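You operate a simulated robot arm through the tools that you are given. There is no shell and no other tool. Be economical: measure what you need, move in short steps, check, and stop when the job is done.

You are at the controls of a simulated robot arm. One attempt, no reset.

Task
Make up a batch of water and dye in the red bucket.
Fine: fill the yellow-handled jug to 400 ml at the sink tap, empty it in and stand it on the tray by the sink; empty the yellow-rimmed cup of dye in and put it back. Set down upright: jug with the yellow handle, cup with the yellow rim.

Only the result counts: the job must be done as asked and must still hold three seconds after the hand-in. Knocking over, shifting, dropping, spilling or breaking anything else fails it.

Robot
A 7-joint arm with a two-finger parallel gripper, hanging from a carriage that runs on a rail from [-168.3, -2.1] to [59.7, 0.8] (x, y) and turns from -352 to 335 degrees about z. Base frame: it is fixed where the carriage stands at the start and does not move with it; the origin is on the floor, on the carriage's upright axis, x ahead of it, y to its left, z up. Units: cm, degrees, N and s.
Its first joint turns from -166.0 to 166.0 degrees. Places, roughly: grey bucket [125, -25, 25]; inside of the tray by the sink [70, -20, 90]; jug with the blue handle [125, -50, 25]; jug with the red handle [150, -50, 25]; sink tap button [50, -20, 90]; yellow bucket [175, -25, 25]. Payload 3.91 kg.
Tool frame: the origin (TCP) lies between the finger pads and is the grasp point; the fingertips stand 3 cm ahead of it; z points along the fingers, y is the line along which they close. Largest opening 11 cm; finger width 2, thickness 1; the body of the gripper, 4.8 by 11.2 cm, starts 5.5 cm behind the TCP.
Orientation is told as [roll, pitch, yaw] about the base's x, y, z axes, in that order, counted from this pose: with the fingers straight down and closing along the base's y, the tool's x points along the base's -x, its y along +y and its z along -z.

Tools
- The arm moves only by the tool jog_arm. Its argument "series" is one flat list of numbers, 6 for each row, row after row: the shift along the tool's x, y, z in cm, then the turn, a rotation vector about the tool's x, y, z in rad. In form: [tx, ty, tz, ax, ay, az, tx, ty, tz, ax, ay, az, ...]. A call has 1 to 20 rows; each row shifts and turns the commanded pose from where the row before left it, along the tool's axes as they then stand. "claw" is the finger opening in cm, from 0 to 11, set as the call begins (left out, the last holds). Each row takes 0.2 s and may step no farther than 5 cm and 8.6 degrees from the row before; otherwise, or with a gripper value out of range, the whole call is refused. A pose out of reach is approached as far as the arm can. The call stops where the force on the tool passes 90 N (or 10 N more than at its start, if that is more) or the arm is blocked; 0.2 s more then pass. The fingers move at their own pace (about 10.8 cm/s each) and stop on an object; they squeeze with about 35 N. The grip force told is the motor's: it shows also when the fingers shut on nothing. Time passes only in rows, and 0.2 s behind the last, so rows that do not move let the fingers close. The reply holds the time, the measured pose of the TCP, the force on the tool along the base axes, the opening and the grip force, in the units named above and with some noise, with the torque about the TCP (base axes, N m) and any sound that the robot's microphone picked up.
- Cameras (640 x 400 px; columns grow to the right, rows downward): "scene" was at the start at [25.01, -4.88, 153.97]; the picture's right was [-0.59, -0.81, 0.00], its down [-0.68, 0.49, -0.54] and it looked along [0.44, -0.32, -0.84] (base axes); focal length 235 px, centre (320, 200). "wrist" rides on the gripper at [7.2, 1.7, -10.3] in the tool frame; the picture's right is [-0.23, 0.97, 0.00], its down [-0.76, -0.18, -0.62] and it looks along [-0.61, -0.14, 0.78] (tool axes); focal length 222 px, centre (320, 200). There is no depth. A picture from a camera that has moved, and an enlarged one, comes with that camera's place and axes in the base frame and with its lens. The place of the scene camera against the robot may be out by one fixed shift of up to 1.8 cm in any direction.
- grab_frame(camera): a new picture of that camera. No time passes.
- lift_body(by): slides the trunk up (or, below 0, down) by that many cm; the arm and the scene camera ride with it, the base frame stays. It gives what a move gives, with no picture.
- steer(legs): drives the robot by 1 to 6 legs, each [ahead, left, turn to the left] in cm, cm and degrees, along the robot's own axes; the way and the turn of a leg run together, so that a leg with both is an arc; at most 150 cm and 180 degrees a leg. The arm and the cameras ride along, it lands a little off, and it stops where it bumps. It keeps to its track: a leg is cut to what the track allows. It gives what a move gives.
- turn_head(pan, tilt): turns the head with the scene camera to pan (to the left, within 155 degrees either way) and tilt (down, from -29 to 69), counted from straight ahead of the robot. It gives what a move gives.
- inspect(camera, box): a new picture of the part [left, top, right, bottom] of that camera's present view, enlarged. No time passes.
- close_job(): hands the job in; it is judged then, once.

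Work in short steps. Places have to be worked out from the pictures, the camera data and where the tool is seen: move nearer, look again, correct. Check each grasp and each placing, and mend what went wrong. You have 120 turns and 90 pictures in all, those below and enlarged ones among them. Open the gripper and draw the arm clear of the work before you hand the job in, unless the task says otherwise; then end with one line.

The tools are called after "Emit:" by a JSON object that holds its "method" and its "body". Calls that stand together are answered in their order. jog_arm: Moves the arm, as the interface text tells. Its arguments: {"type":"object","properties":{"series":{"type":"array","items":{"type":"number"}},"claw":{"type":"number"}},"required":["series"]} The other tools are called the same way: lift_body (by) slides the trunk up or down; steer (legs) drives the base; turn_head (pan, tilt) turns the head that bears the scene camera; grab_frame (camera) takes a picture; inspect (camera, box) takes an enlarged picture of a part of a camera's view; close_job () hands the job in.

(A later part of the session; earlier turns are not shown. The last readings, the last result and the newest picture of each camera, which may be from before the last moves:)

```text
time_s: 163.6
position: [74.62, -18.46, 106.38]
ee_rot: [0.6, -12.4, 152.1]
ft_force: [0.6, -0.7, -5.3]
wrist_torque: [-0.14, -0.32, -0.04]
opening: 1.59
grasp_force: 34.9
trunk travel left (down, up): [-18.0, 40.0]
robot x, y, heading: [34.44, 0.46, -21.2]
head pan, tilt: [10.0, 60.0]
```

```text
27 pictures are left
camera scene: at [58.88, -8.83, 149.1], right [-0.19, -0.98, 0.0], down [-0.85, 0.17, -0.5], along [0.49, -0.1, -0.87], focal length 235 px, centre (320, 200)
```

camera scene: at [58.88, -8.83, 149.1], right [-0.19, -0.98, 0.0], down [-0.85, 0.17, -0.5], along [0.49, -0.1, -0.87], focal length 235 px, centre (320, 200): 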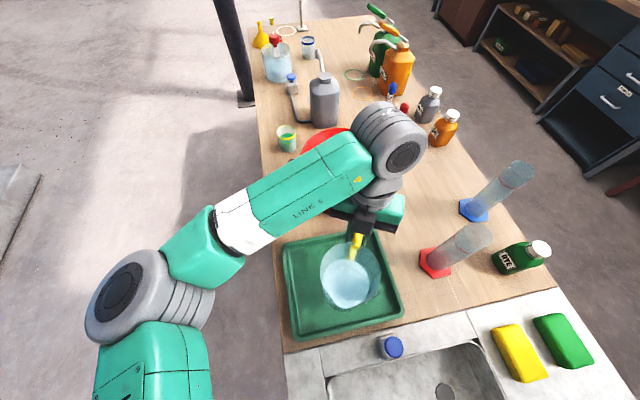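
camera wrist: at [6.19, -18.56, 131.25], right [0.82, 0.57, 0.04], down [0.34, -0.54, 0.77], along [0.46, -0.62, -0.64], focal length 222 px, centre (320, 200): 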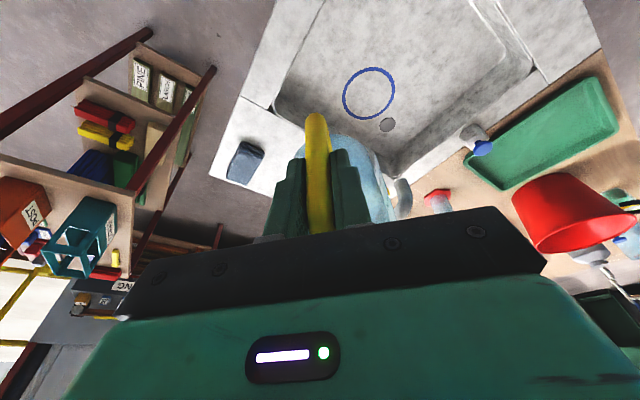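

Jug is over the tray. I lower 3.5 cm, then in small steps, watching the weight come off.

Emit:
{"method": "lift_body", "body": {"by": -3.5}}

Emit:
{"method": "jog_arm", "body": {"series": [0.086, 0, 0.39, 0, 0, 0, 0.086, 0, 0.39, 0, 0, 0]}}

```text
time_s: 164.4
position: [74.69, -18.39, 102.92]
ee_rot: [0.6, -12.4, 152.1]
ft_force: [-0.2, -0.6, -4.2]
wrist_torque: [-0.16, -0.31, -0.02]
opening: 1.56
grasp_force: 34.9
trunk travel left (down, up): [-14.5, 43.5]
robot x, y, heading: [34.41, 0.16, -21.3]
head pan, tilt: [10.0, 60.0]
```

```text
time_s: 165.0
position: [74.51, -18.47, 102.17]
ee_rot: [0.7, -12.4, 152.1]
ft_force: [0.0, 0.6, -4.3]
wrist_torque: [-0.15, -0.31, 0.0]
opening: 1.57
grasp_force: 34.6
trunk travel left (down, up): [-14.5, 43.5]
robot x, y, heading: [34.21, 0.37, -21.2]
head pan, tilt: [10.0, 60.0]
```

Still hanging; I continue in 0.4 cm steps.

Emit:
{"method": "jog_arm", "body": {"series": [0.086, 0, 0.39, 0, 0, 0, 0.086, 0, 0.39, 0, 0, 0]}}

Emit:
{"method": "jog_arm", "body": {"series": [0.065, 0, 0.3, 0, 0, 0]}}

```text
time_s: 165.6
position: [74.64, -18.51, 101.37]
ee_rot: [0.6, -12.4, 152.1]
ft_force: [-0.9, 0.2, -4.3]
wrist_torque: [-0.15, -0.28, 0.03]
opening: 1.57
grasp_force: 35.2
trunk travel left (down, up): [-14.5, 43.5]
robot x, y, heading: [34.23, 0.63, -20.9]
head pan, tilt: [10.0, 60.0]
```

```text
time_s: 166.0
position: [74.64, -18.35, 101.15]
ee_rot: [0.6, -12.5, 152.1]
ft_force: [-0.6, 0.2, -5.4]
wrist_torque: [-0.11, -0.29, -0.02]
opening: 1.55
grasp_force: 35.1
trunk travel left (down, up): [-14.5, 43.5]
robot x, y, heading: [34.75, 0.24, -20.8]
head pan, tilt: [10.0, 60.0]
```

Emit:
{"method": "jog_arm", "body": {"series": [0.065, 0, 0.3, 0, 0, 0, 0.065, 0, 0.3, 0, 0, 0]}}

Emit:
{"method": "jog_arm", "body": {"series": [0.065, 0, 0.3, 0, 0, 0]}}

```text
time_s: 166.6
position: [74.62, -18.37, 100.43]
ee_rot: [0.8, -12.3, 152.1]
ft_force: [0.1, 0.1, -5.2]
wrist_torque: [-0.15, -0.32, 0.03]
opening: 1.55
grasp_force: 34.7
trunk travel left (down, up): [-14.5, 43.5]
robot x, y, heading: [34.8, 0.03, -21.2]
head pan, tilt: [10.0, 60.0]
```

```text
time_s: 167.0
position: [74.63, -18.26, 100.12]
ee_rot: [0.7, -12.3, 152.1]
ft_force: [-0.2, -0.5, -4.5]
wrist_torque: [-0.18, -0.31, -0.01]
opening: 1.58
grasp_force: 34.6
trunk travel left (down, up): [-14.5, 43.5]
robot x, y, heading: [34.78, 0.64, -21.1]
head pan, tilt: [10.0, 60.0]
```

Not yet touching; I go on.

Emit:
{"method": "jog_arm", "body": {"series": [0.065, 0, 0.3, 0, 0, 0, 0.065, 0, 0.3, 0, 0, 0]}}

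Emit:
{"method": "jog_arm", "body": {"series": [0.065, 0, 0.3, 0, 0, 0]}}

Emit:
{"method": "inspect", "body": {"camera": "scene", "box": [280, 220, 420, 340]}}

```text
time_s: 167.6
position: [74.59, -18.45, 99.49]
ee_rot: [0.7, -12.4, 152.1]
ft_force: [0.2, 0.2, -4.8]
wrist_torque: [-0.14, -0.34, 0.0]
opening: 1.55
grasp_force: 35.1
trunk travel left (down, up): [-14.5, 43.5]
robot x, y, heading: [33.87, 0.48, -21.0]
head pan, tilt: [10.0, 60.0]
```

```text
time_s: 168.0
position: [74.47, -18.52, 99.11]
ee_rot: [0.6, -12.4, 152.1]
ft_force: [0.6, 0.5, -5.0]
wrist_torque: [-0.15, -0.28, 0.0]
opening: 1.57
grasp_force: 34.6
trunk travel left (down, up): [-14.5, 43.5]
robot x, y, heading: [34.45, 0.41, -21.3]
head pan, tilt: [10.0, 60.0]
```

```text
3.33 times, centred on (350, 280) of scene
camera zoom: at [58.88, -8.83, 145.6], right [-0.19, -0.98, 0.0], down [-0.85, 0.17, -0.5], along [0.49, -0.1, -0.87], focal length 785 px, centre (220, -67)
```

zoom: 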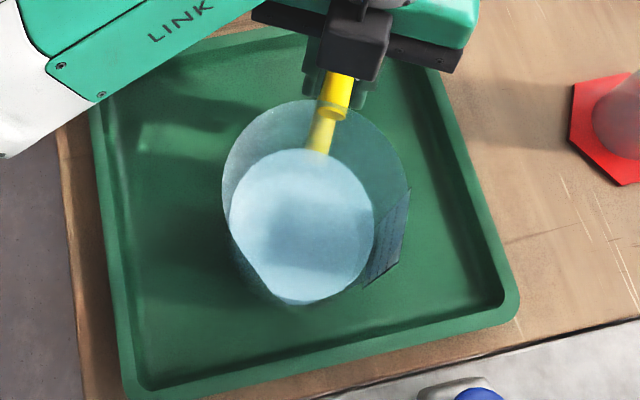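

Well inside the tray; continuing down until the weight changes.

Emit:
{"method": "jog_arm", "body": {"series": [0.065, 0, 0.3, 0, 0, 0, 0.065, 0, 0.3, 0, 0, 0]}}

Emit:
{"method": "jog_arm", "body": {"series": [0.065, 0, 0.3, 0, 0, 0, 0, 0, 0, 0, 0, 0]}}

```text
time_s: 168.6
position: [74.66, -18.57, 98.49]
ee_rot: [0.7, -12.4, 152.0]
ft_force: [-0.1, 0.8, -5.2]
wrist_torque: [-0.14, -0.27, -0.01]
opening: 1.58
grasp_force: 35.1
trunk travel left (down, up): [-14.5, 43.5]
robot x, y, heading: [34.27, 0.57, -20.9]
head pan, tilt: [10.0, 60.0]
```

```text
time_s: 169.2
position: [74.62, -18.46, 98.32]
ee_rot: [0.5, -12.4, 152.1]
ft_force: [-0.6, -0.6, -4.4]
wrist_torque: [-0.15, -0.32, 0.02]
opening: 1.58
grasp_force: 35.5
trunk travel left (down, up): [-14.5, 43.5]
robot x, y, heading: [34.21, 0.43, -21.0]
head pan, tilt: [10.0, 60.0]
```

Emit:
{"method": "jog_arm", "body": {"series": [0.065, 0, 0.3, 0, 0, 0, 0.065, 0, 0.3, 0, 0, 0, 0, 0, 0, 0, 0, 0]}}

Emit:
{"method": "jog_arm", "body": {"series": [0.065, 0, 0.3, 0, 0, 0, 0, 0, 0, 0, 0, 0]}}

```text
time_s: 170.0
position: [74.67, -18.57, 97.72]
ee_rot: [0.6, -12.4, 152.1]
ft_force: [-0.1, 0.0, -4.7]
wrist_torque: [-0.15, -0.28, 0.01]
opening: 1.6
grasp_force: 34.9
trunk travel left (down, up): [-14.5, 43.5]
robot x, y, heading: [34.35, 0.26, -20.9]
head pan, tilt: [10.0, 60.0]
```

```text
time_s: 170.6
position: [74.76, -18.54, 97.5]
ee_rot: [0.7, -12.4, 152.1]
ft_force: [-1.4, -1.7, 16.8]
wrist_torque: [0.95, 0.64, 0.08]
opening: 1.59
grasp_force: 34.9
trunk travel left (down, up): [-14.5, 43.5]
robot x, y, heading: [34.24, 0.57, -21.2]
head pan, tilt: [10.0, 60.0]
```

Contact at TCP z≈97.6. I ease up 0.15 cm, open, and withdraw upward.

Emit:
{"method": "jog_arm", "body": {"series": [-0.03, 0, -0.17, 0, 0, 0, 0, 0, 0, 0, 0, 0]}}

Emit:
{"method": "jog_arm", "body": {"series": [0, 0, 0, 0, 0, 0, 0, 0, 0, 0, 0, 0, 0, 0, 0, 0, 0, 0], "claw": 8}}

Emit:
{"method": "jog_arm", "body": {"series": [0, 0, -2, 0, 0, 0, 0, 0, -4, 0, 0, 0, 0, 0, -4, 0, 0, 0, 0, 0, -4, 0, 0, 0]}}

Emit:
{"method": "lift_body", "body": {"by": 15}}

Emit:
{"method": "grab_frame", "body": {"camera": "scene"}}

```text
time_s: 171.2
position: [74.93, -18.64, 97.54]
ee_rot: [0.6, -12.3, 152.2]
ft_force: [-0.7, -1.0, 14.6]
wrist_torque: [0.8, 0.43, 0.08]
opening: 1.59
grasp_force: 35.0
trunk travel left (down, up): [-14.5, 43.5]
robot x, y, heading: [33.97, 0.55, -21.2]
head pan, tilt: [10.0, 60.0]
```

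```text
time_s: 172.0
position: [74.78, -18.63, 97.43]
ee_rot: [0.6, -12.3, 152.1]
ft_force: [0.0, -0.2, -0.1]
wrist_torque: [0.02, -0.01, -0.01]
opening: 7.99
grasp_force: 0.0
trunk travel left (down, up): [-14.5, 43.5]
robot x, y, heading: [34.43, 0.17, -21.6]
head pan, tilt: [10.0, 60.0]
```

```text
time_s: 173.0
position: [77.54, -19.77, 111.11]
ee_rot: [0.6, -12.3, 152.2]
ft_force: [0.1, -0.3, -0.3]
wrist_torque: [0.01, -0.03, -0.02]
opening: 8.01
grasp_force: 0.1
trunk travel left (down, up): [-14.5, 43.5]
robot x, y, heading: [34.42, 0.6, -21.3]
head pan, tilt: [10.0, 60.0]
```

```text
time_s: 174.8
position: [77.67, -19.76, 126.05]
ee_rot: [0.5, -12.4, 152.1]
ft_force: [0.1, -0.4, -0.3]
wrist_torque: [-0.01, 0.01, -0.02]
opening: 8.01
grasp_force: 0.1
trunk travel left (down, up): [-29.5, 28.5]
robot x, y, heading: [34.55, 0.35, -21.1]
head pan, tilt: [10.0, 60.0]
```

```text
25 pictures are left
camera scene: at [58.89, -8.83, 160.6], right [-0.19, -0.98, 0.0], down [-0.85, 0.17, -0.5], along [0.49, -0.1, -0.87], focal length 235 px, centre (320, 200)
```

scene: 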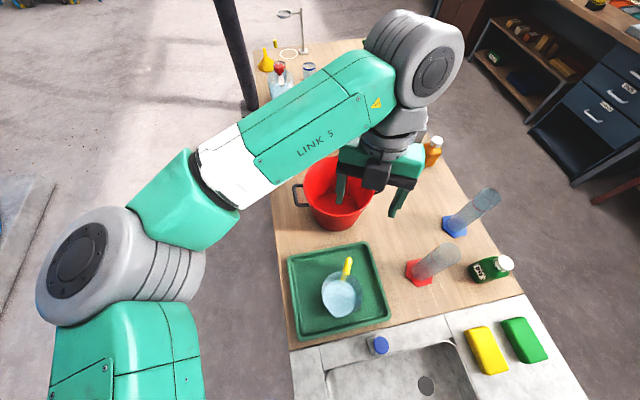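

Jug stands upright on the tray. I turn the arm aside, drive far back, lower the trunk and read the label at a flat angle.

Emit:
{"method": "steer", "body": {"legs": [[0, 0, 50.5], [-86, 47.7, 0], [-86, 47.7, 0]]}}

Emit:
{"method": "lift_body", "body": {"by": -29.5}}

Emit:
{"method": "turn_head", "body": {"pan": -36, "tilt": 13}}

Emit:
{"method": "inspect", "body": {"camera": "scene", "box": [288, 180, 352, 220]}}

```text
time_s: 186.8
position: [-117.61, 18.11, 126.17]
ee_rot: [0.6, -12.4, -158.0]
ft_force: [-0.5, 0.5, 0.2]
wrist_torque: [-0.02, 0.03, -0.01]
opening: 8.02
grasp_force: 0.1
trunk travel left (down, up): [-29.5, 28.5]
robot x, y, heading: [-160.8, -1.99, 28.5]
head pan, tilt: [10.0, 60.0]
```

```text
time_s: 189.7
position: [-117.65, 18.23, 96.67]
ee_rot: [0.6, -12.3, -157.9]
ft_force: [-0.1, 0.4, 0.5]
wrist_torque: [0.03, 0.02, -0.03]
opening: 8.04
grasp_force: 0.1
trunk travel left (down, up): [0.0, 58.0]
robot x, y, heading: [-161.08, -2.04, 29.1]
head pan, tilt: [10.0, 60.0]
```

```text
time_s: 190.9
position: [-117.47, 18.09, 96.64]
ee_rot: [0.6, -12.3, -157.9]
ft_force: [0.0, 0.2, -0.8]
wrist_torque: [0.0, 0.02, 0.01]
opening: 8.01
grasp_force: 0.0
trunk travel left (down, up): [0.0, 58.0]
robot x, y, heading: [-160.7, -1.87, 29.0]
head pan, tilt: [-36.0, 13.0]
```

```text
10.00 times, centred on (320, 200) of scene
camera zoom: at [-134.67, 5.7, 138.06], right [-0.12, -0.99, 0.0], down [-0.22, 0.03, -0.97], along [0.97, -0.12, -0.23], focal length 2354 px, centre (320, 200)
```

zoom: 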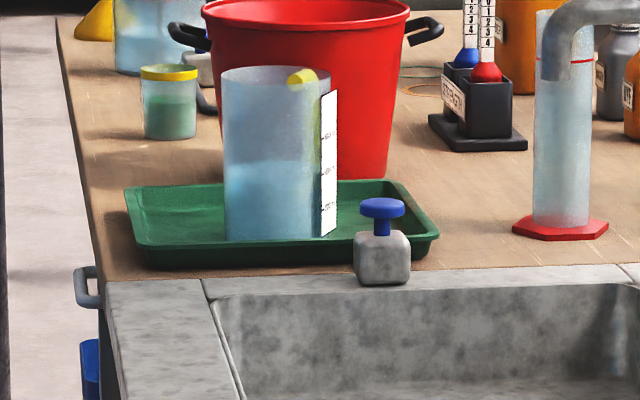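

Excellent flat view with label edge visible. I enlarge the jug.

Emit:
{"method": "inspect", "body": {"camera": "scene", "box": [308, 188, 324, 206]}}

```text
16.00 times, centred on (316, 197) of scene
camera zoom: at [-134.67, 5.7, 138.06], right [-0.12, -0.99, 0.0], down [-0.22, 0.03, -0.97], along [0.97, -0.12, -0.23], focal length 3766 px, centre (384, 248)
```

zoom: 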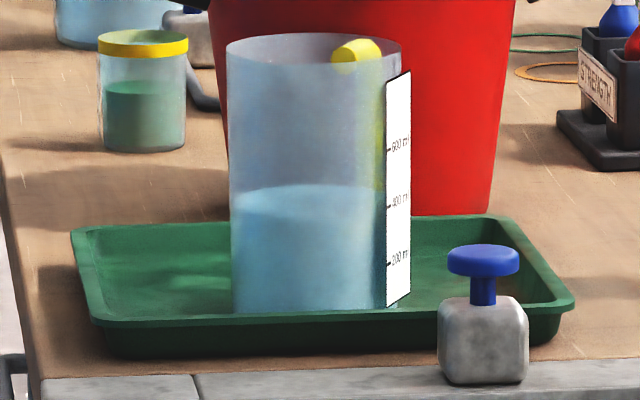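

I zoom further at the water surface and the 400 mark.

Emit:
{"method": "inspect", "body": {"camera": "scene", "box": [313, 194.5, 321, 200]}}

```text
16.00 times, centred on (317, 197) of scene
camera zoom: at [-134.67, 5.7, 138.06], right [-0.12, -0.99, 0.0], down [-0.22, 0.03, -0.97], along [0.97, -0.12, -0.23], focal length 3766 px, centre (368, 244)
```

zoom: 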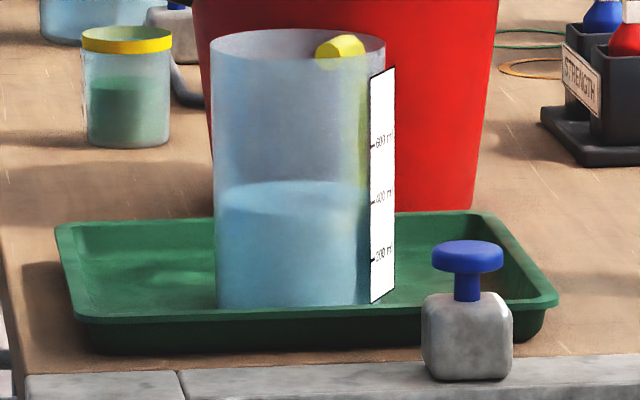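

Taking the label's stand-off into account, flat and oblique views agree on about 380 ml, and the measured weight (4.72 N) fits that too. A short top-up of ~17 ml is worth it. I return to the jug the way I came.

Emit:
{"method": "lift_body", "body": {"by": 29.5}}

Emit:
{"method": "steer", "body": {"legs": [[86, -47.7, 0], [86, -47.7, 0], [0, 0, -50.2]]}}

Emit:
{"method": "lift_body", "body": {"by": -10}}

```text
time_s: 193.8
position: [-117.59, 18.12, 126.06]
ee_rot: [0.7, -12.5, -157.8]
ft_force: [0.2, 0.0, -0.3]
wrist_torque: [0.0, 0.0, 0.01]
opening: 8.02
grasp_force: 0.1
trunk travel left (down, up): [-29.5, 28.5]
robot x, y, heading: [-160.8, -2.15, 28.8]
head pan, tilt: [-36.0, 13.0]
```

```text
time_s: 206.0
position: [78.62, -21.19, 126.19]
ee_rot: [0.6, -12.4, 150.2]
ft_force: [-0.3, -0.2, -0.7]
wrist_torque: [-0.04, -0.02, -0.01]
opening: 8.01
grasp_force: 0.1
trunk travel left (down, up): [-29.5, 28.5]
robot x, y, heading: [36.19, 0.34, -23.0]
head pan, tilt: [-36.0, 13.0]
```

```text
time_s: 207.3
position: [78.63, -21.07, 116.12]
ee_rot: [0.6, -12.3, 150.3]
ft_force: [0.3, -0.1, -1.3]
wrist_torque: [-0.01, 0.01, -0.04]
opening: 7.98
grasp_force: 0.1
trunk travel left (down, up): [-19.5, 38.5]
robot x, y, heading: [36.34, 0.54, -23.0]
head pan, tilt: [-36.0, 13.0]
```

Nearly on line; I correct yaw and offset, and descend 14 cm toward the handle.

Emit:
{"method": "jog_arm", "body": {"series": [-0.43, -0.35, 0, -0.007, 0, -0.032, 0, 0, 3.5, 0, 0, 0, 0, 0, 3.5, 0, 0, 0, 0, 0, 3.5, 0, 0, 0, 0, 0, 3.5, 0, 0, 0]}}

Emit:
{"method": "grab_frame", "body": {"camera": "wrist"}}

```text
time_s: 208.5
position: [75.59, -19.28, 102.31]
ee_rot: [0.6, -12.4, 152.1]
ft_force: [-0.7, 0.6, -0.4]
wrist_torque: [-0.03, 0.01, 0.0]
opening: 8.0
grasp_force: 0.1
trunk travel left (down, up): [-19.5, 38.5]
robot x, y, heading: [35.96, 0.67, -23.1]
head pan, tilt: [-36.0, 13.0]
```

```text
21 pictures are left
camera wrist: at [83.09, -25.29, 110.95], right [-0.65, -0.76, 0.06], down [-0.45, 0.45, 0.77], along [-0.61, 0.47, -0.64], focal length 222 px, centre (320, 200)
```

wrist: 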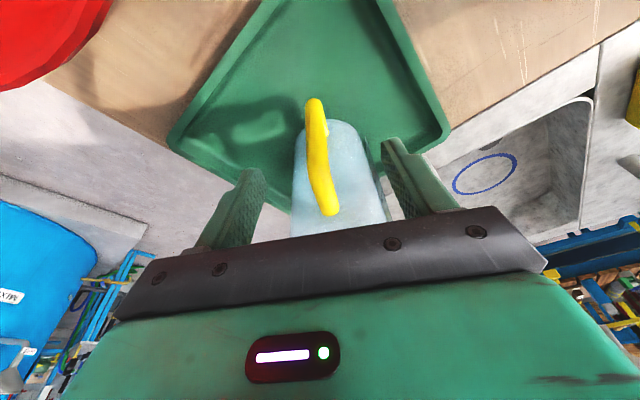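

Handle is centred. I go the last 5 cm and close.

Emit:
{"method": "jog_arm", "body": {"series": [0, -0.1, 2.5, 0, 0, 0, 0, 0, 2.4, 0, 0, 0]}}

Emit:
{"method": "jog_arm", "body": {"series": [0, 0, 0, 0, 0, 0, 0, 0, 0, 0, 0, 0, 0, 0, 0, 0, 0, 0, 0, 0, 0, 0, 0, 0], "claw": 0}}

Emit:
{"method": "lift_body", "body": {"by": 38}}

```text
time_s: 209.1
position: [74.8, -18.77, 97.57]
ee_rot: [0.7, -12.3, 152.1]
ft_force: [1.1, 0.2, 0.6]
wrist_torque: [0.03, 0.02, -0.01]
opening: 8.02
grasp_force: 0.0
trunk travel left (down, up): [-19.5, 38.5]
robot x, y, heading: [36.02, 0.59, -22.9]
head pan, tilt: [-36.0, 13.0]
```

```text
time_s: 210.1
position: [74.77, -18.82, 97.53]
ee_rot: [0.6, -12.3, 152.1]
ft_force: [0.0, 1.4, 3.1]
wrist_torque: [0.64, 0.12, -0.08]
opening: 1.56
grasp_force: 35.5
trunk travel left (down, up): [-19.5, 38.5]
robot x, y, heading: [36.28, 0.55, -22.6]
head pan, tilt: [-36.0, 13.0]
```

```text
time_s: 213.8
position: [74.78, -18.75, 135.59]
ee_rot: [0.7, -12.4, 152.0]
ft_force: [0.1, 0.5, -4.9]
wrist_torque: [-0.18, -0.29, -0.04]
opening: 1.56
grasp_force: 34.7
trunk travel left (down, up): [-57.5, 0.5]
robot x, y, heading: [36.11, 0.51, -23.1]
head pan, tilt: [-36.0, 13.0]
```

Jug is up again (4.9 N). I drive back by the sink and yaw the wrist back to the natural orientation.

Emit:
{"method": "steer", "body": {"legs": [[-57.1, -24.2, 0], [0, 0, -3.9]]}}

Emit:
{"method": "jog_arm", "body": {"series": [0, 0, 0, -0.03, 0, -0.139, 0, 0, 0, -0.03, 0, -0.139, 0, 0, 0, -0.03, 0, -0.139, 0, 0, 0, -0.03, 0, -0.139, 0, 0, 0, -0.03, 0, -0.139, 0, 0, 0, -0.03, 0, -0.139, 0, 0, 0, -0.03, 0, -0.139, 0, 0, 0, -0.03, 0, -0.139, 0, 0, 0, -0.03, 0, -0.139, 0, 0, 0, -0.03, 0, -0.139, 0, 0, 0, -0.03, 0, -0.139, 0, 0, 0, -0.03, 0, -0.139, 0, 0, 0, -0.03, 0, -0.139, 0, 0, 0, -0.03, 0, -0.139, 0, 0, 0, -0.03, 0, -0.139, 0, 0, 0, -0.03, 0, -0.139, 0, 0, 0, -0.03, 0, -0.139, 0, 0, 0, -0.03, 0, -0.139, 0, 0, 0, -0.03, 0, -0.139, 0, 0, 0, -0.03, 0, -0.139]}}

```text
time_s: 217.8
position: [10.43, -22.53, 135.52]
ee_rot: [0.6, -12.4, 147.5]
ft_force: [0.7, -0.4, -3.5]
wrist_torque: [-0.17, -0.3, -0.01]
opening: 1.6
grasp_force: 35.0
trunk travel left (down, up): [-57.5, 0.5]
robot x, y, heading: [-26.61, -0.26, -27.3]
head pan, tilt: [-36.0, 13.0]
```

```text
time_s: 222.0
position: [10.39, -22.53, 135.46]
ee_rot: [-0.7, -12.1, -49.1]
ft_force: [0.0, 0.2, -5.7]
wrist_torque: [0.24, 0.21, 0.0]
opening: 1.57
grasp_force: 35.5
trunk travel left (down, up): [-57.5, 0.5]
robot x, y, heading: [-26.86, -0.34, -27.7]
head pan, tilt: [-36.0, 13.0]
```

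One more yaw row and a y shift; then lower the jug into the sink basin beside the spout.

Emit:
{"method": "jog_arm", "body": {"series": [0, 0, 0, -0.025, 0, -0.116, -3.18, -1.5, 0.69, 0, 0, 0]}}

Emit:
{"method": "lift_body", "body": {"by": -28}}

Emit:
{"method": "grab_frame", "body": {"camera": "wrist"}}

```text
time_s: 222.6
position: [11.78, -25.67, 135.71]
ee_rot: [-0.7, -12.1, -42.4]
ft_force: [0.2, -0.8, -5.6]
wrist_torque: [0.2, 0.27, 0.02]
opening: 1.59
grasp_force: 34.8
trunk travel left (down, up): [-57.5, 0.5]
robot x, y, heading: [-26.71, -0.42, -27.5]
head pan, tilt: [-36.0, 13.0]
```

```text
time_s: 225.4
position: [11.87, -25.57, 107.63]
ee_rot: [-0.7, -12.1, -42.4]
ft_force: [-0.4, 0.1, -4.6]
wrist_torque: [0.22, 0.2, 0.0]
opening: 1.57
grasp_force: 35.1
trunk travel left (down, up): [-29.5, 28.5]
robot x, y, heading: [-26.61, -0.33, -27.4]
head pan, tilt: [-36.0, 13.0]
```

```text
20 pictures are left
camera wrist: at [6.21, -18.19, 116.29], right [0.82, 0.57, 0.04], down [0.34, -0.54, 0.77], along [0.46, -0.62, -0.64], focal length 222 px, centre (320, 200)
```

wrist: 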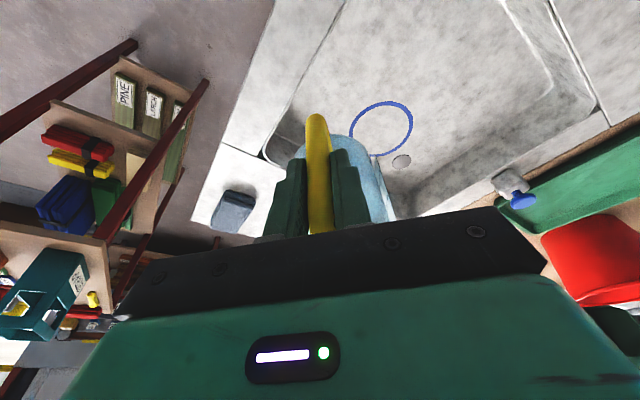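

All in line. I lower to z 96.7, drive +14.1 cm in x under the spout, and lower to just above the sink floor.

Emit:
{"method": "lift_body", "body": {"by": -10.9}}

Emit:
{"method": "steer", "body": {"legs": [[12.55, 6.5, 0]]}}

Emit:
{"method": "lift_body", "body": {"by": -7}}

```text
time_s: 226.8
position: [11.89, -25.65, 96.73]
ee_rot: [-0.6, -12.0, -42.4]
ft_force: [-0.1, 0.4, -5.2]
wrist_torque: [0.22, 0.22, -0.01]
opening: 1.6
grasp_force: 35.2
trunk travel left (down, up): [-18.6, 39.4]
robot x, y, heading: [-26.67, -0.4, -27.3]
head pan, tilt: [-36.0, 13.0]
```

```text
time_s: 228.1
position: [25.71, -25.41, 96.84]
ee_rot: [-0.7, -12.1, -42.5]
ft_force: [0.7, 0.6, -5.8]
wrist_torque: [0.26, 0.28, 0.01]
opening: 1.6
grasp_force: 35.6
trunk travel left (down, up): [-18.6, 39.4]
robot x, y, heading: [-12.8, -0.21, -27.6]
head pan, tilt: [-36.0, 13.0]
```

```text
time_s: 229.2
position: [25.75, -25.49, 89.72]
ee_rot: [-0.7, -12.1, -42.5]
ft_force: [0.1, -0.5, -4.2]
wrist_torque: [0.2, 0.26, -0.02]
opening: 1.57
grasp_force: 34.9
trunk travel left (down, up): [-11.6, 46.4]
robot x, y, heading: [-12.81, -0.45, -27.4]
head pan, tilt: [-36.0, 13.0]
```

Down 0.6, then 0.25 cm steps to contact.

Emit:
{"method": "jog_arm", "body": {"series": [0.13, 0, 0.6, 0, 0, 0, 0.05, 0, 0.25, 0, 0, 0, 0, 0, 0, 0, 0, 0]}}

Emit:
{"method": "jog_arm", "body": {"series": [0.05, 0, 0.25, 0, 0, 0, 0, 0, 0, 0, 0, 0]}}

```text
time_s: 230.0
position: [26.78, -24.58, 89.32]
ee_rot: [0.2, -12.3, -42.5]
ft_force: [-1.0, -0.9, -6.3]
wrist_torque: [0.19, 0.25, -0.01]
opening: 1.56
grasp_force: 35.1
trunk travel left (down, up): [-11.6, 46.4]
robot x, y, heading: [-12.65, -0.35, -27.8]
head pan, tilt: [-36.0, 13.0]
```

```text
time_s: 230.6
position: [26.87, -24.22, 89.26]
ee_rot: [0.6, -12.4, -42.7]
ft_force: [0.3, -0.8, -4.8]
wrist_torque: [0.19, 0.25, 0.0]
opening: 1.58
grasp_force: 35.1
trunk travel left (down, up): [-11.6, 46.4]
robot x, y, heading: [-12.71, -0.48, -27.5]
head pan, tilt: [-36.0, 13.0]
```

The arm is at its lower reach with the trunk this high (it drifted sideways ~1 cm). I raise the arm 8 cm and take the height from the trunk instead.

Emit:
{"method": "jog_arm", "body": {"series": [-0.23, 0, -1.1, 0, 0, 0, -0.82, 0, -3.8, 0, 0, 0, -0.82, 0, -3.8, 0, 0, 0]}}

```text
time_s: 231.4
position: [25.76, -25.62, 97.4]
ee_rot: [-0.7, -12.0, -42.5]
ft_force: [-0.4, 0.2, -4.9]
wrist_torque: [0.21, 0.21, 0.01]
opening: 1.57
grasp_force: 35.1
trunk travel left (down, up): [-11.6, 46.4]
robot x, y, heading: [-13.18, 0.07, -27.6]
head pan, tilt: [-36.0, 13.0]
```

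Pose is clean again. Lower the trunk by 8.2, then small steps.

Emit:
{"method": "lift_body", "body": {"by": -8.2}}

Emit:
{"method": "lift_body", "body": {"by": -0.4}}

Emit:
{"method": "lift_body", "body": {"by": -0.3}}

```text
time_s: 232.6
position: [25.83, -25.46, 89.26]
ee_rot: [-0.7, -12.0, -42.5]
ft_force: [0.6, -0.2, -5.4]
wrist_torque: [0.19, 0.22, -0.01]
opening: 1.59
grasp_force: 35.0
trunk travel left (down, up): [-3.4, 54.6]
robot x, y, heading: [-12.57, 0.05, -27.6]
head pan, tilt: [-36.0, 13.0]
```

```text
time_s: 233.1
position: [25.9, -25.42, 88.88]
ee_rot: [-0.7, -12.2, -42.5]
ft_force: [-1.2, 0.0, -4.9]
wrist_torque: [0.25, 0.21, 0.02]
opening: 1.59
grasp_force: 35.1
trunk travel left (down, up): [-3.0, 55.0]
robot x, y, heading: [-12.64, 0.06, -27.8]
head pan, tilt: [-36.0, 13.0]
```

```text
time_s: 233.6
position: [25.77, -25.57, 88.86]
ee_rot: [-0.7, -12.2, -42.6]
ft_force: [-6.2, 2.2, 15.4]
wrist_torque: [-0.22, -1.16, -0.07]
opening: 1.59
grasp_force: 35.2
trunk travel left (down, up): [-2.7, 55.3]
robot x, y, heading: [-12.65, 0.07, -27.5]
head pan, tilt: [-36.0, 13.0]
```

Standing in the sink. I ease up, release, withdraw up and sideways away from the spout, and close the fingers.

Emit:
{"method": "lift_body", "body": {"by": 0.2}}

Emit:
{"method": "jog_arm", "body": {"series": [0, 0, 0, 0, 0, 0, 0, 0, 0, 0, 0, 0, 0, 0, 0, 0, 0, 0], "claw": 8}}

Emit:
{"method": "jog_arm", "body": {"series": [0, 0, -2, 0, 0, 0, 0, 0, -4, 0, 0, 0, 0, 0, -4, 0, 0, 0, 0, 0, -4, 0, 0, 0, 3, 0, 0, 0, 0, 0, 3, 0, 0, 0, 0, 0]}}

Emit:
{"method": "lift_body", "body": {"by": 12}}

Emit:
{"method": "steer", "body": {"legs": [[30.7, 16, 0]]}}

Emit:
{"method": "jog_arm", "body": {"series": [0, 0, 0, 0, 0.1, 0, 0, 0, 0, 0, 0.1, 0, 0, 0, 0, 0, 0, 0], "claw": 0}}

Emit:
{"method": "grab_frame", "body": {"camera": "wrist"}}

```text
time_s: 234.2
position: [25.84, -25.53, 88.78]
ee_rot: [-0.8, -12.1, -42.5]
ft_force: [-0.5, -1.7, 0.3]
wrist_torque: [-0.26, -0.37, -0.14]
opening: 1.56
grasp_force: 35.1
trunk travel left (down, up): [-2.9, 55.1]
robot x, y, heading: [-12.97, -0.01, -27.4]
head pan, tilt: [-36.0, 13.0]
```

```text
time_s: 235.0
position: [25.91, -25.61, 88.79]
ee_rot: [-0.7, -12.1, -42.5]
ft_force: [-0.7, -0.2, 0.3]
wrist_torque: [0.01, -0.01, 0.01]
opening: 8.02
grasp_force: 0.1
trunk travel left (down, up): [-2.9, 55.1]
robot x, y, heading: [-12.94, -0.53, -27.5]
head pan, tilt: [-36.0, 13.0]
```

```text
time_s: 236.4
position: [19.61, -19.38, 101.17]
ee_rot: [-0.7, -12.2, -42.6]
ft_force: [-0.1, 0.1, -0.3]
wrist_torque: [0.01, -0.05, 0.0]
opening: 8.02
grasp_force: 0.2
trunk travel left (down, up): [-2.9, 55.1]
robot x, y, heading: [-12.6, -0.03, -27.6]
head pan, tilt: [-36.0, 13.0]
```

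```text
time_s: 237.9
position: [19.66, -19.4, 113.06]
ee_rot: [-0.8, -12.2, -42.6]
ft_force: [-0.3, 0.2, -0.2]
wrist_torque: [0.0, 0.0, 0.0]
opening: 7.99
grasp_force: 0.0
trunk travel left (down, up): [-14.9, 43.1]
robot x, y, heading: [-13.06, -0.83, -27.7]
head pan, tilt: [-36.0, 13.0]
```

```text
time_s: 240.2
position: [55.32, -19.09, 113.05]
ee_rot: [-0.6, -12.2, -42.7]
ft_force: [0.4, 0.8, 0.6]
wrist_torque: [0.02, 0.03, -0.01]
opening: 8.0
grasp_force: 0.1
trunk travel left (down, up): [-14.9, 43.1]
robot x, y, heading: [22.88, 0.27, -27.8]
head pan, tilt: [-36.0, 13.0]
```

```text
time_s: 241.0
position: [55.43, -19.06, 113.1]
ee_rot: [-0.8, -0.6, -42.9]
ft_force: [0.0, -0.1, 0.5]
wrist_torque: [0.01, 0.01, 0.0]
opening: 0.0
grasp_force: 34.6
trunk travel left (down, up): [-14.9, 43.1]
robot x, y, heading: [22.9, 0.43, -27.9]
head pan, tilt: [-36.0, 13.0]
```

```text
19 pictures are left
camera wrist: at [51.15, -13.02, 123.48], right [0.83, 0.56, -0.01], down [0.44, -0.64, 0.63], along [0.35, -0.53, -0.77], focal length 222 px, centre (320, 200)
```

wrist: 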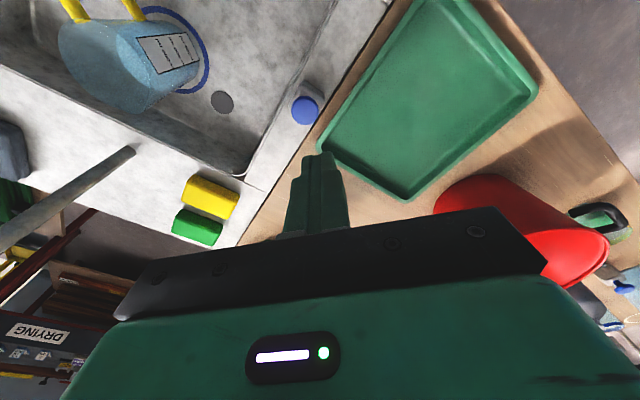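

I shift to over the button and descend to z≈96.

Emit:
{"method": "jog_arm", "body": {"series": [-1.38, -3.02, 0, 0, 0, 0, 0, 0, 0, 0, 0, 0]}}

Emit:
{"method": "lift_body", "body": {"by": -14}}

Emit:
{"method": "jog_arm", "body": {"series": [0, 0, 1.5, 0, 0, 0, 0, 0, 1.5, 0, 0, 0, 0, 0, 0, 0, 0, 0]}}

Emit:
{"method": "grab_frame", "body": {"camera": "wrist"}}

```text
time_s: 241.6
position: [54.41, -22.31, 113.17]
ee_rot: [-0.7, -0.7, -42.9]
ft_force: [0.2, 0.3, -0.3]
wrist_torque: [0.0, -0.01, 0.01]
opening: 0.0
grasp_force: 34.4
trunk travel left (down, up): [-14.9, 43.1]
robot x, y, heading: [23.01, 0.35, -28.0]
head pan, tilt: [-36.0, 13.0]
```

```text
time_s: 243.2
position: [54.39, -22.24, 99.11]
ee_rot: [-0.5, -0.7, -43.0]
ft_force: [0.0, 0.7, 0.3]
wrist_torque: [-0.01, 0.02, 0.01]
opening: 0.0
grasp_force: 34.9
trunk travel left (down, up): [-0.9, 57.1]
robot x, y, heading: [22.74, 0.22, -27.9]
head pan, tilt: [-36.0, 13.0]
```

```text
time_s: 244.0
position: [54.53, -22.32, 95.96]
ee_rot: [-0.6, -0.7, -43.0]
ft_force: [0.3, 0.3, 1.3]
wrist_torque: [0.01, 0.0, -0.01]
opening: 0.0
grasp_force: 35.3
trunk travel left (down, up): [-0.9, 57.1]
robot x, y, heading: [22.78, 0.37, -27.6]
head pan, tilt: [-36.0, 13.0]
```

```text
18 pictures are left
camera wrist: at [50.4, -16.17, 106.41], right [0.83, 0.56, -0.01], down [0.44, -0.64, 0.63], along [0.35, -0.53, -0.77], focal length 222 px, centre (320, 200)
```

wrist: 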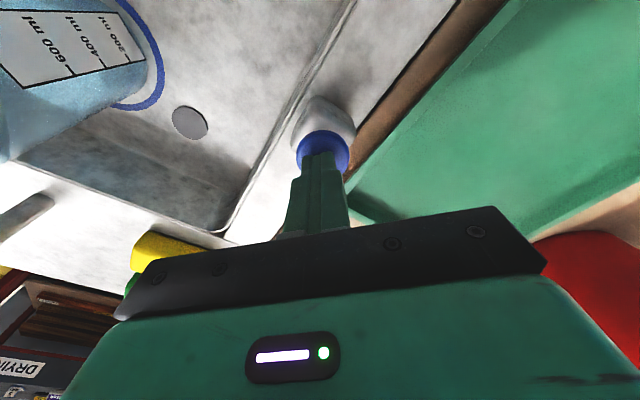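

Over the button. Short press with one hold row (~16 ml), then raise and open.

Emit:
{"method": "jog_arm", "body": {"series": [0, 0, 1, 0, 0, 0, 0, 0, 0, 0, 0, 0, 0, 0, -1, 0, 0, 0]}}

Emit:
{"method": "jog_arm", "body": {"series": [0, 0, -3, 0, 0, 0, 0, 0, -3, 0, 0, 0, 1.38, 3.02, 0, 0, 0, 0, 0, 0, 0, 0, -0.1, 0, 0, 0, 0, 0, -0.1, 0], "claw": 8}}

Emit:
{"method": "lift_body", "body": {"by": 14}}

Emit:
{"method": "steer", "body": {"legs": [[-30.7, -16.1, 0]]}}

```text
time_s: 244.8
position: [54.7, -22.36, 96.14]
ee_rot: [-0.6, -0.6, -43.1]
ft_force: [-0.4, -0.5, -0.1]
wrist_torque: [0.02, -0.04, 0.01]
opening: 0.0
grasp_force: 35.3
trunk travel left (down, up): [-0.9, 57.1]
robot x, y, heading: [22.7, 0.7, -28.0]
head pan, tilt: [-36.0, 13.0]
heard: click
```

```text
time_s: 246.0
position: [55.53, -19.14, 102.15]
ee_rot: [-0.7, -12.2, -42.8]
ft_force: [0.0, 0.0, -0.1]
wrist_torque: [0.03, 0.01, 0.03]
opening: 8.01
grasp_force: 0.0
trunk travel left (down, up): [-0.9, 57.1]
robot x, y, heading: [23.32, 0.4, -27.8]
head pan, tilt: [-36.0, 13.0]
```

```text
time_s: 247.7
position: [55.54, -19.1, 116.19]
ee_rot: [-0.8, -12.1, -42.9]
ft_force: [-0.7, 0.0, -0.7]
wrist_torque: [0.01, -0.01, 0.02]
opening: 7.99
grasp_force: 0.0
trunk travel left (down, up): [-14.9, 43.1]
robot x, y, heading: [22.68, 0.12, -27.7]
head pan, tilt: [-36.0, 13.0]
```

```text
time_s: 250.0
position: [20.83, -19.54, 116.16]
ee_rot: [-0.7, -12.1, -42.9]
ft_force: [-0.2, 0.6, -0.2]
wrist_torque: [-0.02, -0.02, -0.03]
opening: 8.0
grasp_force: 0.1
trunk travel left (down, up): [-14.9, 43.1]
robot x, y, heading: [-11.51, -0.08, -27.8]
head pan, tilt: [-36.0, 13.0]
```

I lower the trunk, line up above the handle and descend most of the way, then check.

Emit:
{"method": "lift_body", "body": {"by": -14}}

Emit:
{"method": "jog_arm", "body": {"series": [-2.52, -0.5, 0.54, 0, 0, 0, -2.52, -0.5, 0.54, 0, 0, 0, 0, 0, 3.5, 0, 0, 0, 0, 0, 3.5, 0, 0, 0]}}

Emit:
{"method": "grab_frame", "body": {"camera": "wrist"}}

```text
time_s: 251.6
position: [20.78, -19.6, 102.17]
ee_rot: [-0.8, -12.1, -42.9]
ft_force: [0.0, 0.2, 0.2]
wrist_torque: [-0.03, 0.02, 0.01]
opening: 8.0
grasp_force: 0.1
trunk travel left (down, up): [-0.9, 57.1]
robot x, y, heading: [-11.92, -0.12, -27.9]
head pan, tilt: [-36.0, 13.0]
```

```text
time_s: 252.6
position: [24.93, -24.73, 95.16]
ee_rot: [-0.7, -12.2, -42.9]
ft_force: [-0.1, -0.3, -0.7]
wrist_torque: [0.0, 0.01, -0.04]
opening: 7.98
grasp_force: 0.1
trunk travel left (down, up): [-0.9, 57.1]
robot x, y, heading: [-11.63, 0.16, -28.1]
head pan, tilt: [-36.0, 13.0]
```

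```text
17 pictures are left
camera wrist: at [19.27, -17.24, 103.71], right [0.83, 0.56, 0.04], down [0.33, -0.54, 0.77], along [0.45, -0.63, -0.64], focal length 222 px, centre (320, 200)
```

wrist: 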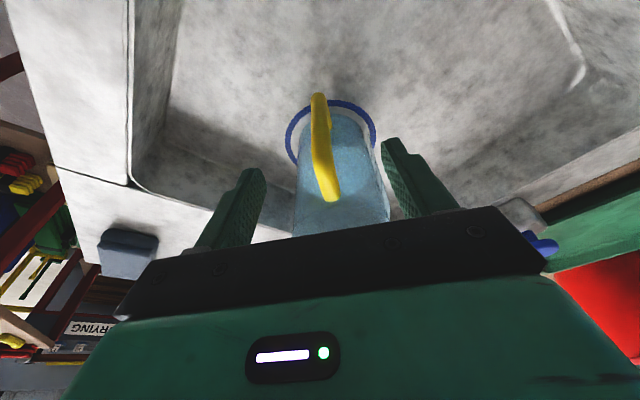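

Lined up. Last 6.5 cm, close, and lift 8 cm.

Emit:
{"method": "jog_arm", "body": {"series": [0, 0, 3.3, 0, 0, 0, 0, 0, 3.2, 0, 0, 0]}}

Emit:
{"method": "jog_arm", "body": {"series": [0, 0, 0, 0, 0, 0, 0, 0, 0, 0, 0, 0, 0, 0, 0, 0, 0, 0, 0, 0, 0, 0, 0, 0], "claw": 0}}

Emit:
{"method": "lift_body", "body": {"by": 8}}

```text
time_s: 253.2
position: [25.78, -25.55, 88.94]
ee_rot: [-0.7, -12.1, -42.9]
ft_force: [-0.1, -0.2, 0.6]
wrist_torque: [0.01, 0.01, 0.03]
opening: 8.04
grasp_force: 0.2
trunk travel left (down, up): [-0.9, 57.1]
robot x, y, heading: [-11.97, 0.1, -28.1]
head pan, tilt: [-36.0, 13.0]
```

```text
time_s: 254.2
position: [25.8, -25.65, 88.83]
ee_rot: [-0.6, -12.1, -42.9]
ft_force: [0.1, 0.8, 0.5]
wrist_torque: [0.12, -0.34, 0.08]
opening: 1.57
grasp_force: 35.2
trunk travel left (down, up): [-0.9, 57.1]
robot x, y, heading: [-11.76, -0.36, -28.4]
head pan, tilt: [-36.0, 13.0]
```

```text
time_s: 255.4
position: [25.75, -25.58, 96.9]
ee_rot: [-0.7, -12.0, -42.9]
ft_force: [0.0, -0.5, -5.2]
wrist_torque: [0.26, 0.28, -0.01]
opening: 1.58
grasp_force: 35.4
trunk travel left (down, up): [-8.9, 49.1]
robot x, y, heading: [-11.72, -0.26, -28.0]
head pan, tilt: [-36.0, 13.0]
```

Lifted (5.2 N). I move out from under the spout, raise, and yaw the wrist half a turn.

Emit:
{"method": "steer", "body": {"legs": [[-12.4, -6.6, 0]]}}

Emit:
{"method": "lift_body", "body": {"by": 40}}

Emit:
{"method": "jog_arm", "body": {"series": [0, 0, 0, 0.03, 0, 0.139, 0, 0, 0, 0.03, 0, 0.139, 0, 0, 0, 0.03, 0, 0.139, 0, 0, 0, 0.03, 0, 0.139, 0, 0, 0, 0.03, 0, 0.139, 0, 0, 0, 0.03, 0, 0.139, 0, 0, 0, 0.03, 0, 0.139, 0, 0, 0, 0.03, 0, 0.139, 0, 0, 0, 0.03, 0, 0.139, 0, 0, 0, 0.03, 0, 0.139, 0, 0, 0, 0.03, 0, 0.139, 0, 0, 0, 0.03, 0, 0.139, 0, 0, 0, 0.03, 0, 0.139, 0, 0, 0, 0.03, 0, 0.139, 0, 0, 0, 0.03, 0, 0.139, 0, 0, 0, 0.03, 0, 0.139, 0, 0, 0, 0.03, 0, 0.139, 0, 0, 0, 0.03, 0, 0.139, 0, 0, 0, 0.03, 0, 0.139, 0, 0, 0, 0.03, 0, 0.139]}}

```text
time_s: 256.7
position: [11.77, -25.68, 96.87]
ee_rot: [-0.7, -12.1, -42.8]
ft_force: [-0.4, -0.4, -4.6]
wrist_torque: [0.22, 0.26, 0.0]
opening: 1.58
grasp_force: 35.2
trunk travel left (down, up): [-8.9, 49.1]
robot x, y, heading: [-25.94, -0.24, -28.0]
head pan, tilt: [-36.0, 13.0]
```

```text
time_s: 260.6
position: [11.72, -25.82, 136.89]
ee_rot: [-0.8, -12.0, -43.0]
ft_force: [-0.4, -1.1, -4.6]
wrist_torque: [0.22, 0.25, 0.04]
opening: 1.59
grasp_force: 35.3
trunk travel left (down, up): [-48.9, 9.1]
robot x, y, heading: [-25.63, 0.16, -28.0]
head pan, tilt: [-36.0, 13.0]
```

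```text
time_s: 264.8
position: [11.62, -25.69, 136.88]
ee_rot: [0.6, -12.4, 153.8]
ft_force: [0.6, -0.1, -5.0]
wrist_torque: [-0.16, -0.29, -0.02]
opening: 1.56
grasp_force: 35.2
trunk travel left (down, up): [-48.9, 9.1]
robot x, y, heading: [-25.76, -0.73, -27.8]
head pan, tilt: [-36.0, 13.0]
```

The handle side faces forward now. I carry the jug over to the bucket at height and look.

Emit:
{"method": "steer", "body": {"legs": [[75, 39.5, 0], [0, 0, 5.8]]}}

Emit:
{"method": "turn_head", "body": {"pan": 10, "tilt": 60}}

Emit:
{"method": "grab_frame", "body": {"camera": "scene"}}

Emit:
{"method": "grab_frame", "body": {"camera": "wrist"}}

```text
time_s: 269.8
position: [99.13, -20.95, 136.89]
ee_rot: [0.6, -12.5, 159.7]
ft_force: [-0.6, 0.2, -4.6]
wrist_torque: [-0.1, -0.28, 0.01]
opening: 1.57
grasp_force: 34.7
trunk travel left (down, up): [-48.9, 9.1]
robot x, y, heading: [59.44, 0.64, -22.3]
head pan, tilt: [-36.0, 13.0]
```

```text
time_s: 271.0
position: [99.26, -20.92, 137.01]
ee_rot: [0.5, -12.5, 159.8]
ft_force: [-0.5, 0.1, -4.8]
wrist_torque: [-0.09, -0.3, -0.03]
opening: 1.59
grasp_force: 34.9
trunk travel left (down, up): [-48.9, 9.1]
robot x, y, heading: [59.51, 0.73, -22.1]
head pan, tilt: [10.0, 60.0]
```

```text
16 pictures are left
camera scene: at [83.71, -9.01, 180.01], right [-0.21, -0.98, 0.0], down [-0.85, 0.18, -0.5], along [0.49, -0.11, -0.87], focal length 235 px, centre (320, 200)
```

scene: 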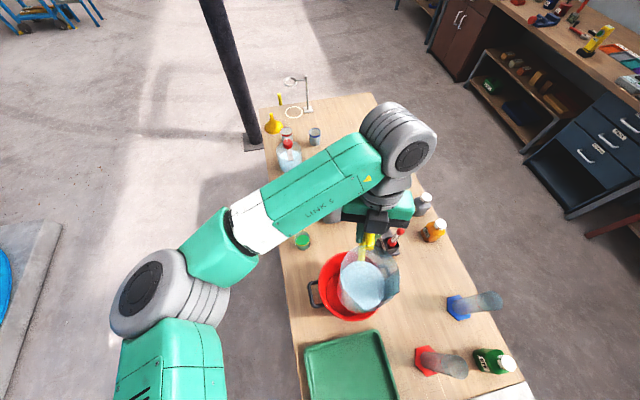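

```text
15 pictures are left
camera wrist: at [107.36, -25.75, 145.55], right [-0.54, -0.84, 0.06], down [-0.51, 0.38, 0.77], along [-0.67, 0.39, -0.63], focal length 222 px, centre (320, 200)
```

wrist: 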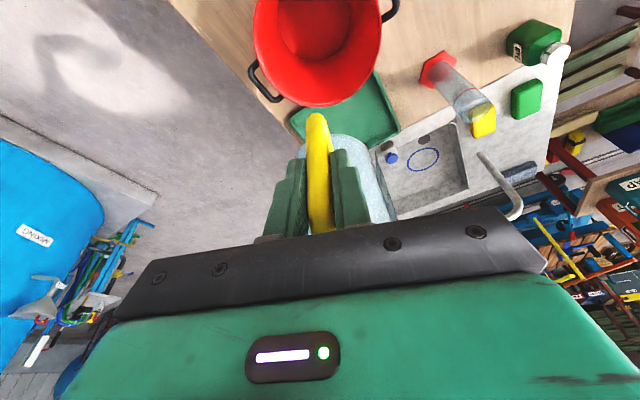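

Bucket centre ≈ [95.6,-20.6], rim z≈100. I position the TCP 6 cm beyond the centre and lower to z≈121, so the lip will be above the middle.

Emit:
{"method": "jog_arm", "body": {"series": [1.25, 0.46, -0.28, 0, 0, 0, 1.26, 0.46, -0.28, 0, 0, 0, 0, 0, 0, 0, 0, 0]}}

Emit:
{"method": "lift_body", "body": {"by": -15.5}}

Emit:
{"method": "jog_arm", "body": {"series": [0, 0, 0, 0, 0.14, 0, 0, 0, 0, 0, 0.14, 0, 0, 0, 0, 0, 0.14, 0, 0, 0, 0, 0, 0.14, 0, 0, 0, 0, 0, 0, 0]}}

Emit:
{"method": "grab_frame", "body": {"camera": "scene"}}

```text
time_s: 271.8
position: [101.19, -22.7, 136.87]
ee_rot: [0.6, -12.5, 159.7]
ft_force: [0.4, 0.2, -5.0]
wrist_torque: [-0.12, -0.32, -0.03]
opening: 1.58
grasp_force: 34.9
trunk travel left (down, up): [-48.9, 9.1]
robot x, y, heading: [59.21, 1.07, -22.1]
head pan, tilt: [10.0, 60.0]
```

```text
time_s: 273.6
position: [101.23, -22.59, 121.29]
ee_rot: [0.6, -12.5, 159.8]
ft_force: [0.2, -0.2, -5.3]
wrist_torque: [-0.15, -0.37, 0.0]
opening: 1.58
grasp_force: 35.2
trunk travel left (down, up): [-33.4, 24.6]
robot x, y, heading: [59.3, 0.93, -22.4]
head pan, tilt: [10.0, 60.0]
```

```text
time_s: 274.8
position: [101.15, -22.67, 121.36]
ee_rot: [0.7, 19.7, 160.0]
ft_force: [-0.3, -0.6, -5.1]
wrist_torque: [-0.07, -0.17, -0.02]
opening: 1.55
grasp_force: 35.1
trunk travel left (down, up): [-33.4, 24.6]
robot x, y, heading: [59.13, 0.51, -22.1]
head pan, tilt: [10.0, 60.0]
```

```text
14 pictures are left
camera scene: at [83.69, -9.0, 164.5], right [-0.21, -0.98, 0.0], down [-0.85, 0.18, -0.5], along [0.49, -0.11, -0.87], focal length 235 px, centre (320, 200)
```

scene: 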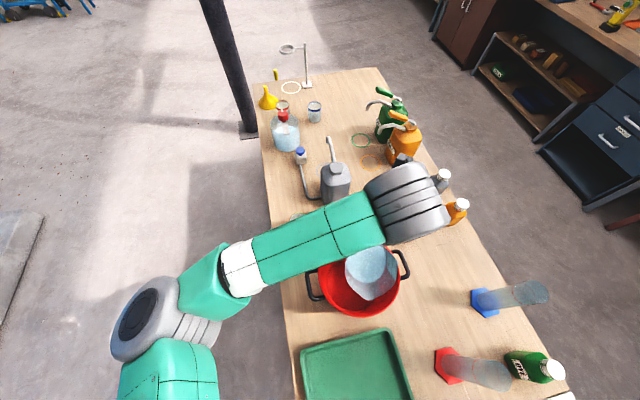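

The jug tilts over the bucket as planned. I go on to ~58° quickly and then slowly through to ~105°.

Emit:
{"method": "jog_arm", "body": {"series": [0, 0, 0, 0, 0.13, 0, 0, 0, 0, 0, 0.13, 0, 0, 0, 0, 0, 0.1, 0, 0, 0, 0, 0, 0.06, 0, 0, 0, 0, 0, 0.05, 0, 0, 0, 0, 0, 0.05, 0, 0, 0, 0, 0, 0.05, 0, 0, 0, 0, 0, 0.05, 0, 0, 0, 0, 0, 0.05, 0, 0, 0, 0, 0, 0.05, 0]}}

Emit:
{"method": "grab_frame", "body": {"camera": "wrist"}}

```text
time_s: 277.0
position: [101.13, -22.62, 121.38]
ee_rot: [1.3, 60.8, 160.8]
ft_force: [-0.1, -0.8, -4.5]
wrist_torque: [0.04, 0.06, 0.02]
opening: 1.6
grasp_force: 34.4
trunk travel left (down, up): [-33.4, 24.6]
robot x, y, heading: [59.34, 0.65, -22.7]
head pan, tilt: [10.0, 60.0]
```

```text
13 pictures are left
camera wrist: at [95.45, -22.39, 132.89], right [-0.44, -0.88, -0.19], down [-0.8, 0.48, -0.36], along [0.41, -0.01, -0.91], focal length 222 px, centre (320, 200)
```

wrist: 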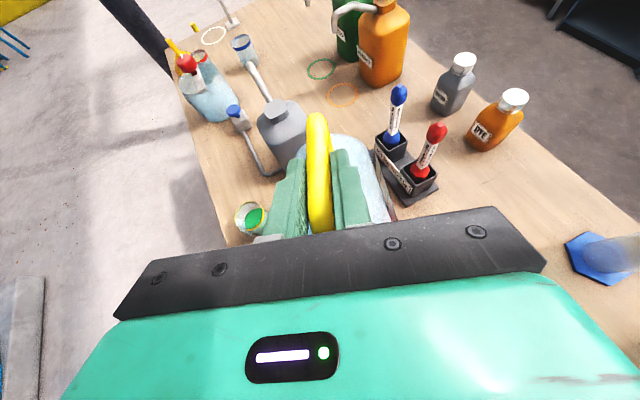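

Pouring is starting (73°). I continue slowly to ~108° and let it drain.

Emit:
{"method": "jog_arm", "body": {"series": [0, 0, 0, 0, 0.04, 0, 0, 0, 0, 0, 0.04, 0, 0, 0, 0, 0, 0.04, 0, 0, 0, 0, 0, 0.04, 0, 0, 0, 0, 0, 0.04, 0, 0, 0, 0, 0, 0.04, 0, 0, 0, 0, 0, 0.04, 0, 0, 0, 0, 0, 0.04, 0, 0, 0, 0, 0, 0.04, 0, 0, 0, 0, 0, 0.04, 0, 0, 0, 0, 0, 0.04, 0, 0, 0, 0, 0, 0.04, 0, 0, 0, 0, 0, 0.04, 0, 0, 0, 0, 0, 0.04, 0, 0, 0, 0, 0, 0.05, 0]}}

Emit:
{"method": "jog_arm", "body": {"series": [0, 0, 0, 0, 0, 0, 0, 0, 0, 0, 0, 0, 0, 0, 0, 0, 0, 0, 0, 0, 0, 0, 0, 0, 0, 0, 0, 0, 0, 0, 0, 0, 0, 0, 0, 0]}}

Emit:
{"method": "grab_frame", "body": {"camera": "scene"}}

```text
time_s: 280.2
position: [101.2, -22.63, 121.41]
ee_rot: [174.1, 84.2, -26.0]
ft_force: [-0.6, 0.0, -2.7]
wrist_torque: [0.03, 0.11, 0.01]
opening: 1.6
grasp_force: 34.8
trunk travel left (down, up): [-33.4, 24.6]
robot x, y, heading: [59.54, 0.79, -22.6]
head pan, tilt: [10.0, 60.0]
```

```text
time_s: 281.6
position: [101.27, -22.72, 121.31]
ee_rot: [174.2, 84.2, -26.0]
ft_force: [0.3, -1.2, -1.2]
wrist_torque: [0.03, 0.07, 0.02]
opening: 1.54
grasp_force: 35.0
trunk travel left (down, up): [-33.4, 24.6]
robot x, y, heading: [59.55, 0.77, -22.2]
head pan, tilt: [10.0, 60.0]
```

```text
12 pictures are left
camera scene: at [83.71, -9.01, 164.51], right [-0.21, -0.98, 0.0], down [-0.85, 0.18, -0.5], along [0.49, -0.11, -0.87], focal length 235 px, centre (320, 200)
```

scene: 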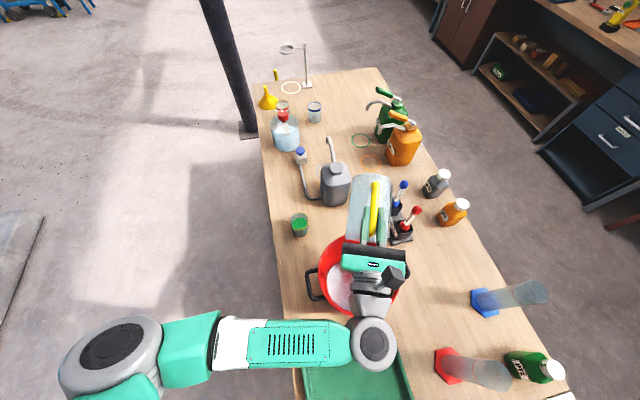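

Weight fell to ~1.2 N and water is in the bucket. I tip a little more to drain fully.

Emit:
{"method": "jog_arm", "body": {"series": [0, 0, 0, 0, 0.08, 0, 0, 0, 0, 0, 0.08, 0, 0, 0, 0, 0, 0.06, 0, 0, 0, 0, 0, 0, 0, 0, 0, 0, 0, 0, 0, 0, 0, 0, 0, 0, 0, 0, 0, 0, 0, 0, 0, 0, 0, 0, 0, 0, 0, 0, 0, 0, 0, 0, 0]}}

Emit:
{"method": "inspect", "body": {"camera": "scene", "box": [290, 160, 430, 320]}}

```text
time_s: 283.6
position: [101.13, -22.64, 121.26]
ee_rot: [178.1, 71.6, -22.0]
ft_force: [-0.5, 0.5, -1.1]
wrist_torque: [0.02, 0.12, -0.01]
opening: 1.54
grasp_force: 35.6
trunk travel left (down, up): [-33.4, 24.6]
robot x, y, heading: [59.3, 0.87, -22.3]
head pan, tilt: [10.0, 60.0]
```

```text
2.50 times, centred on (360, 240) of scene
camera zoom: at [83.71, -9.01, 164.51], right [-0.21, -0.98, 0.0], down [-0.85, 0.18, -0.5], along [0.49, -0.11, -0.87], focal length 588 px, centre (220, 100)
```

zoom: 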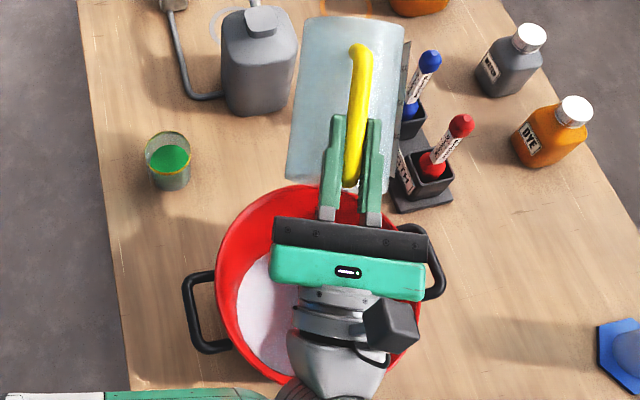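

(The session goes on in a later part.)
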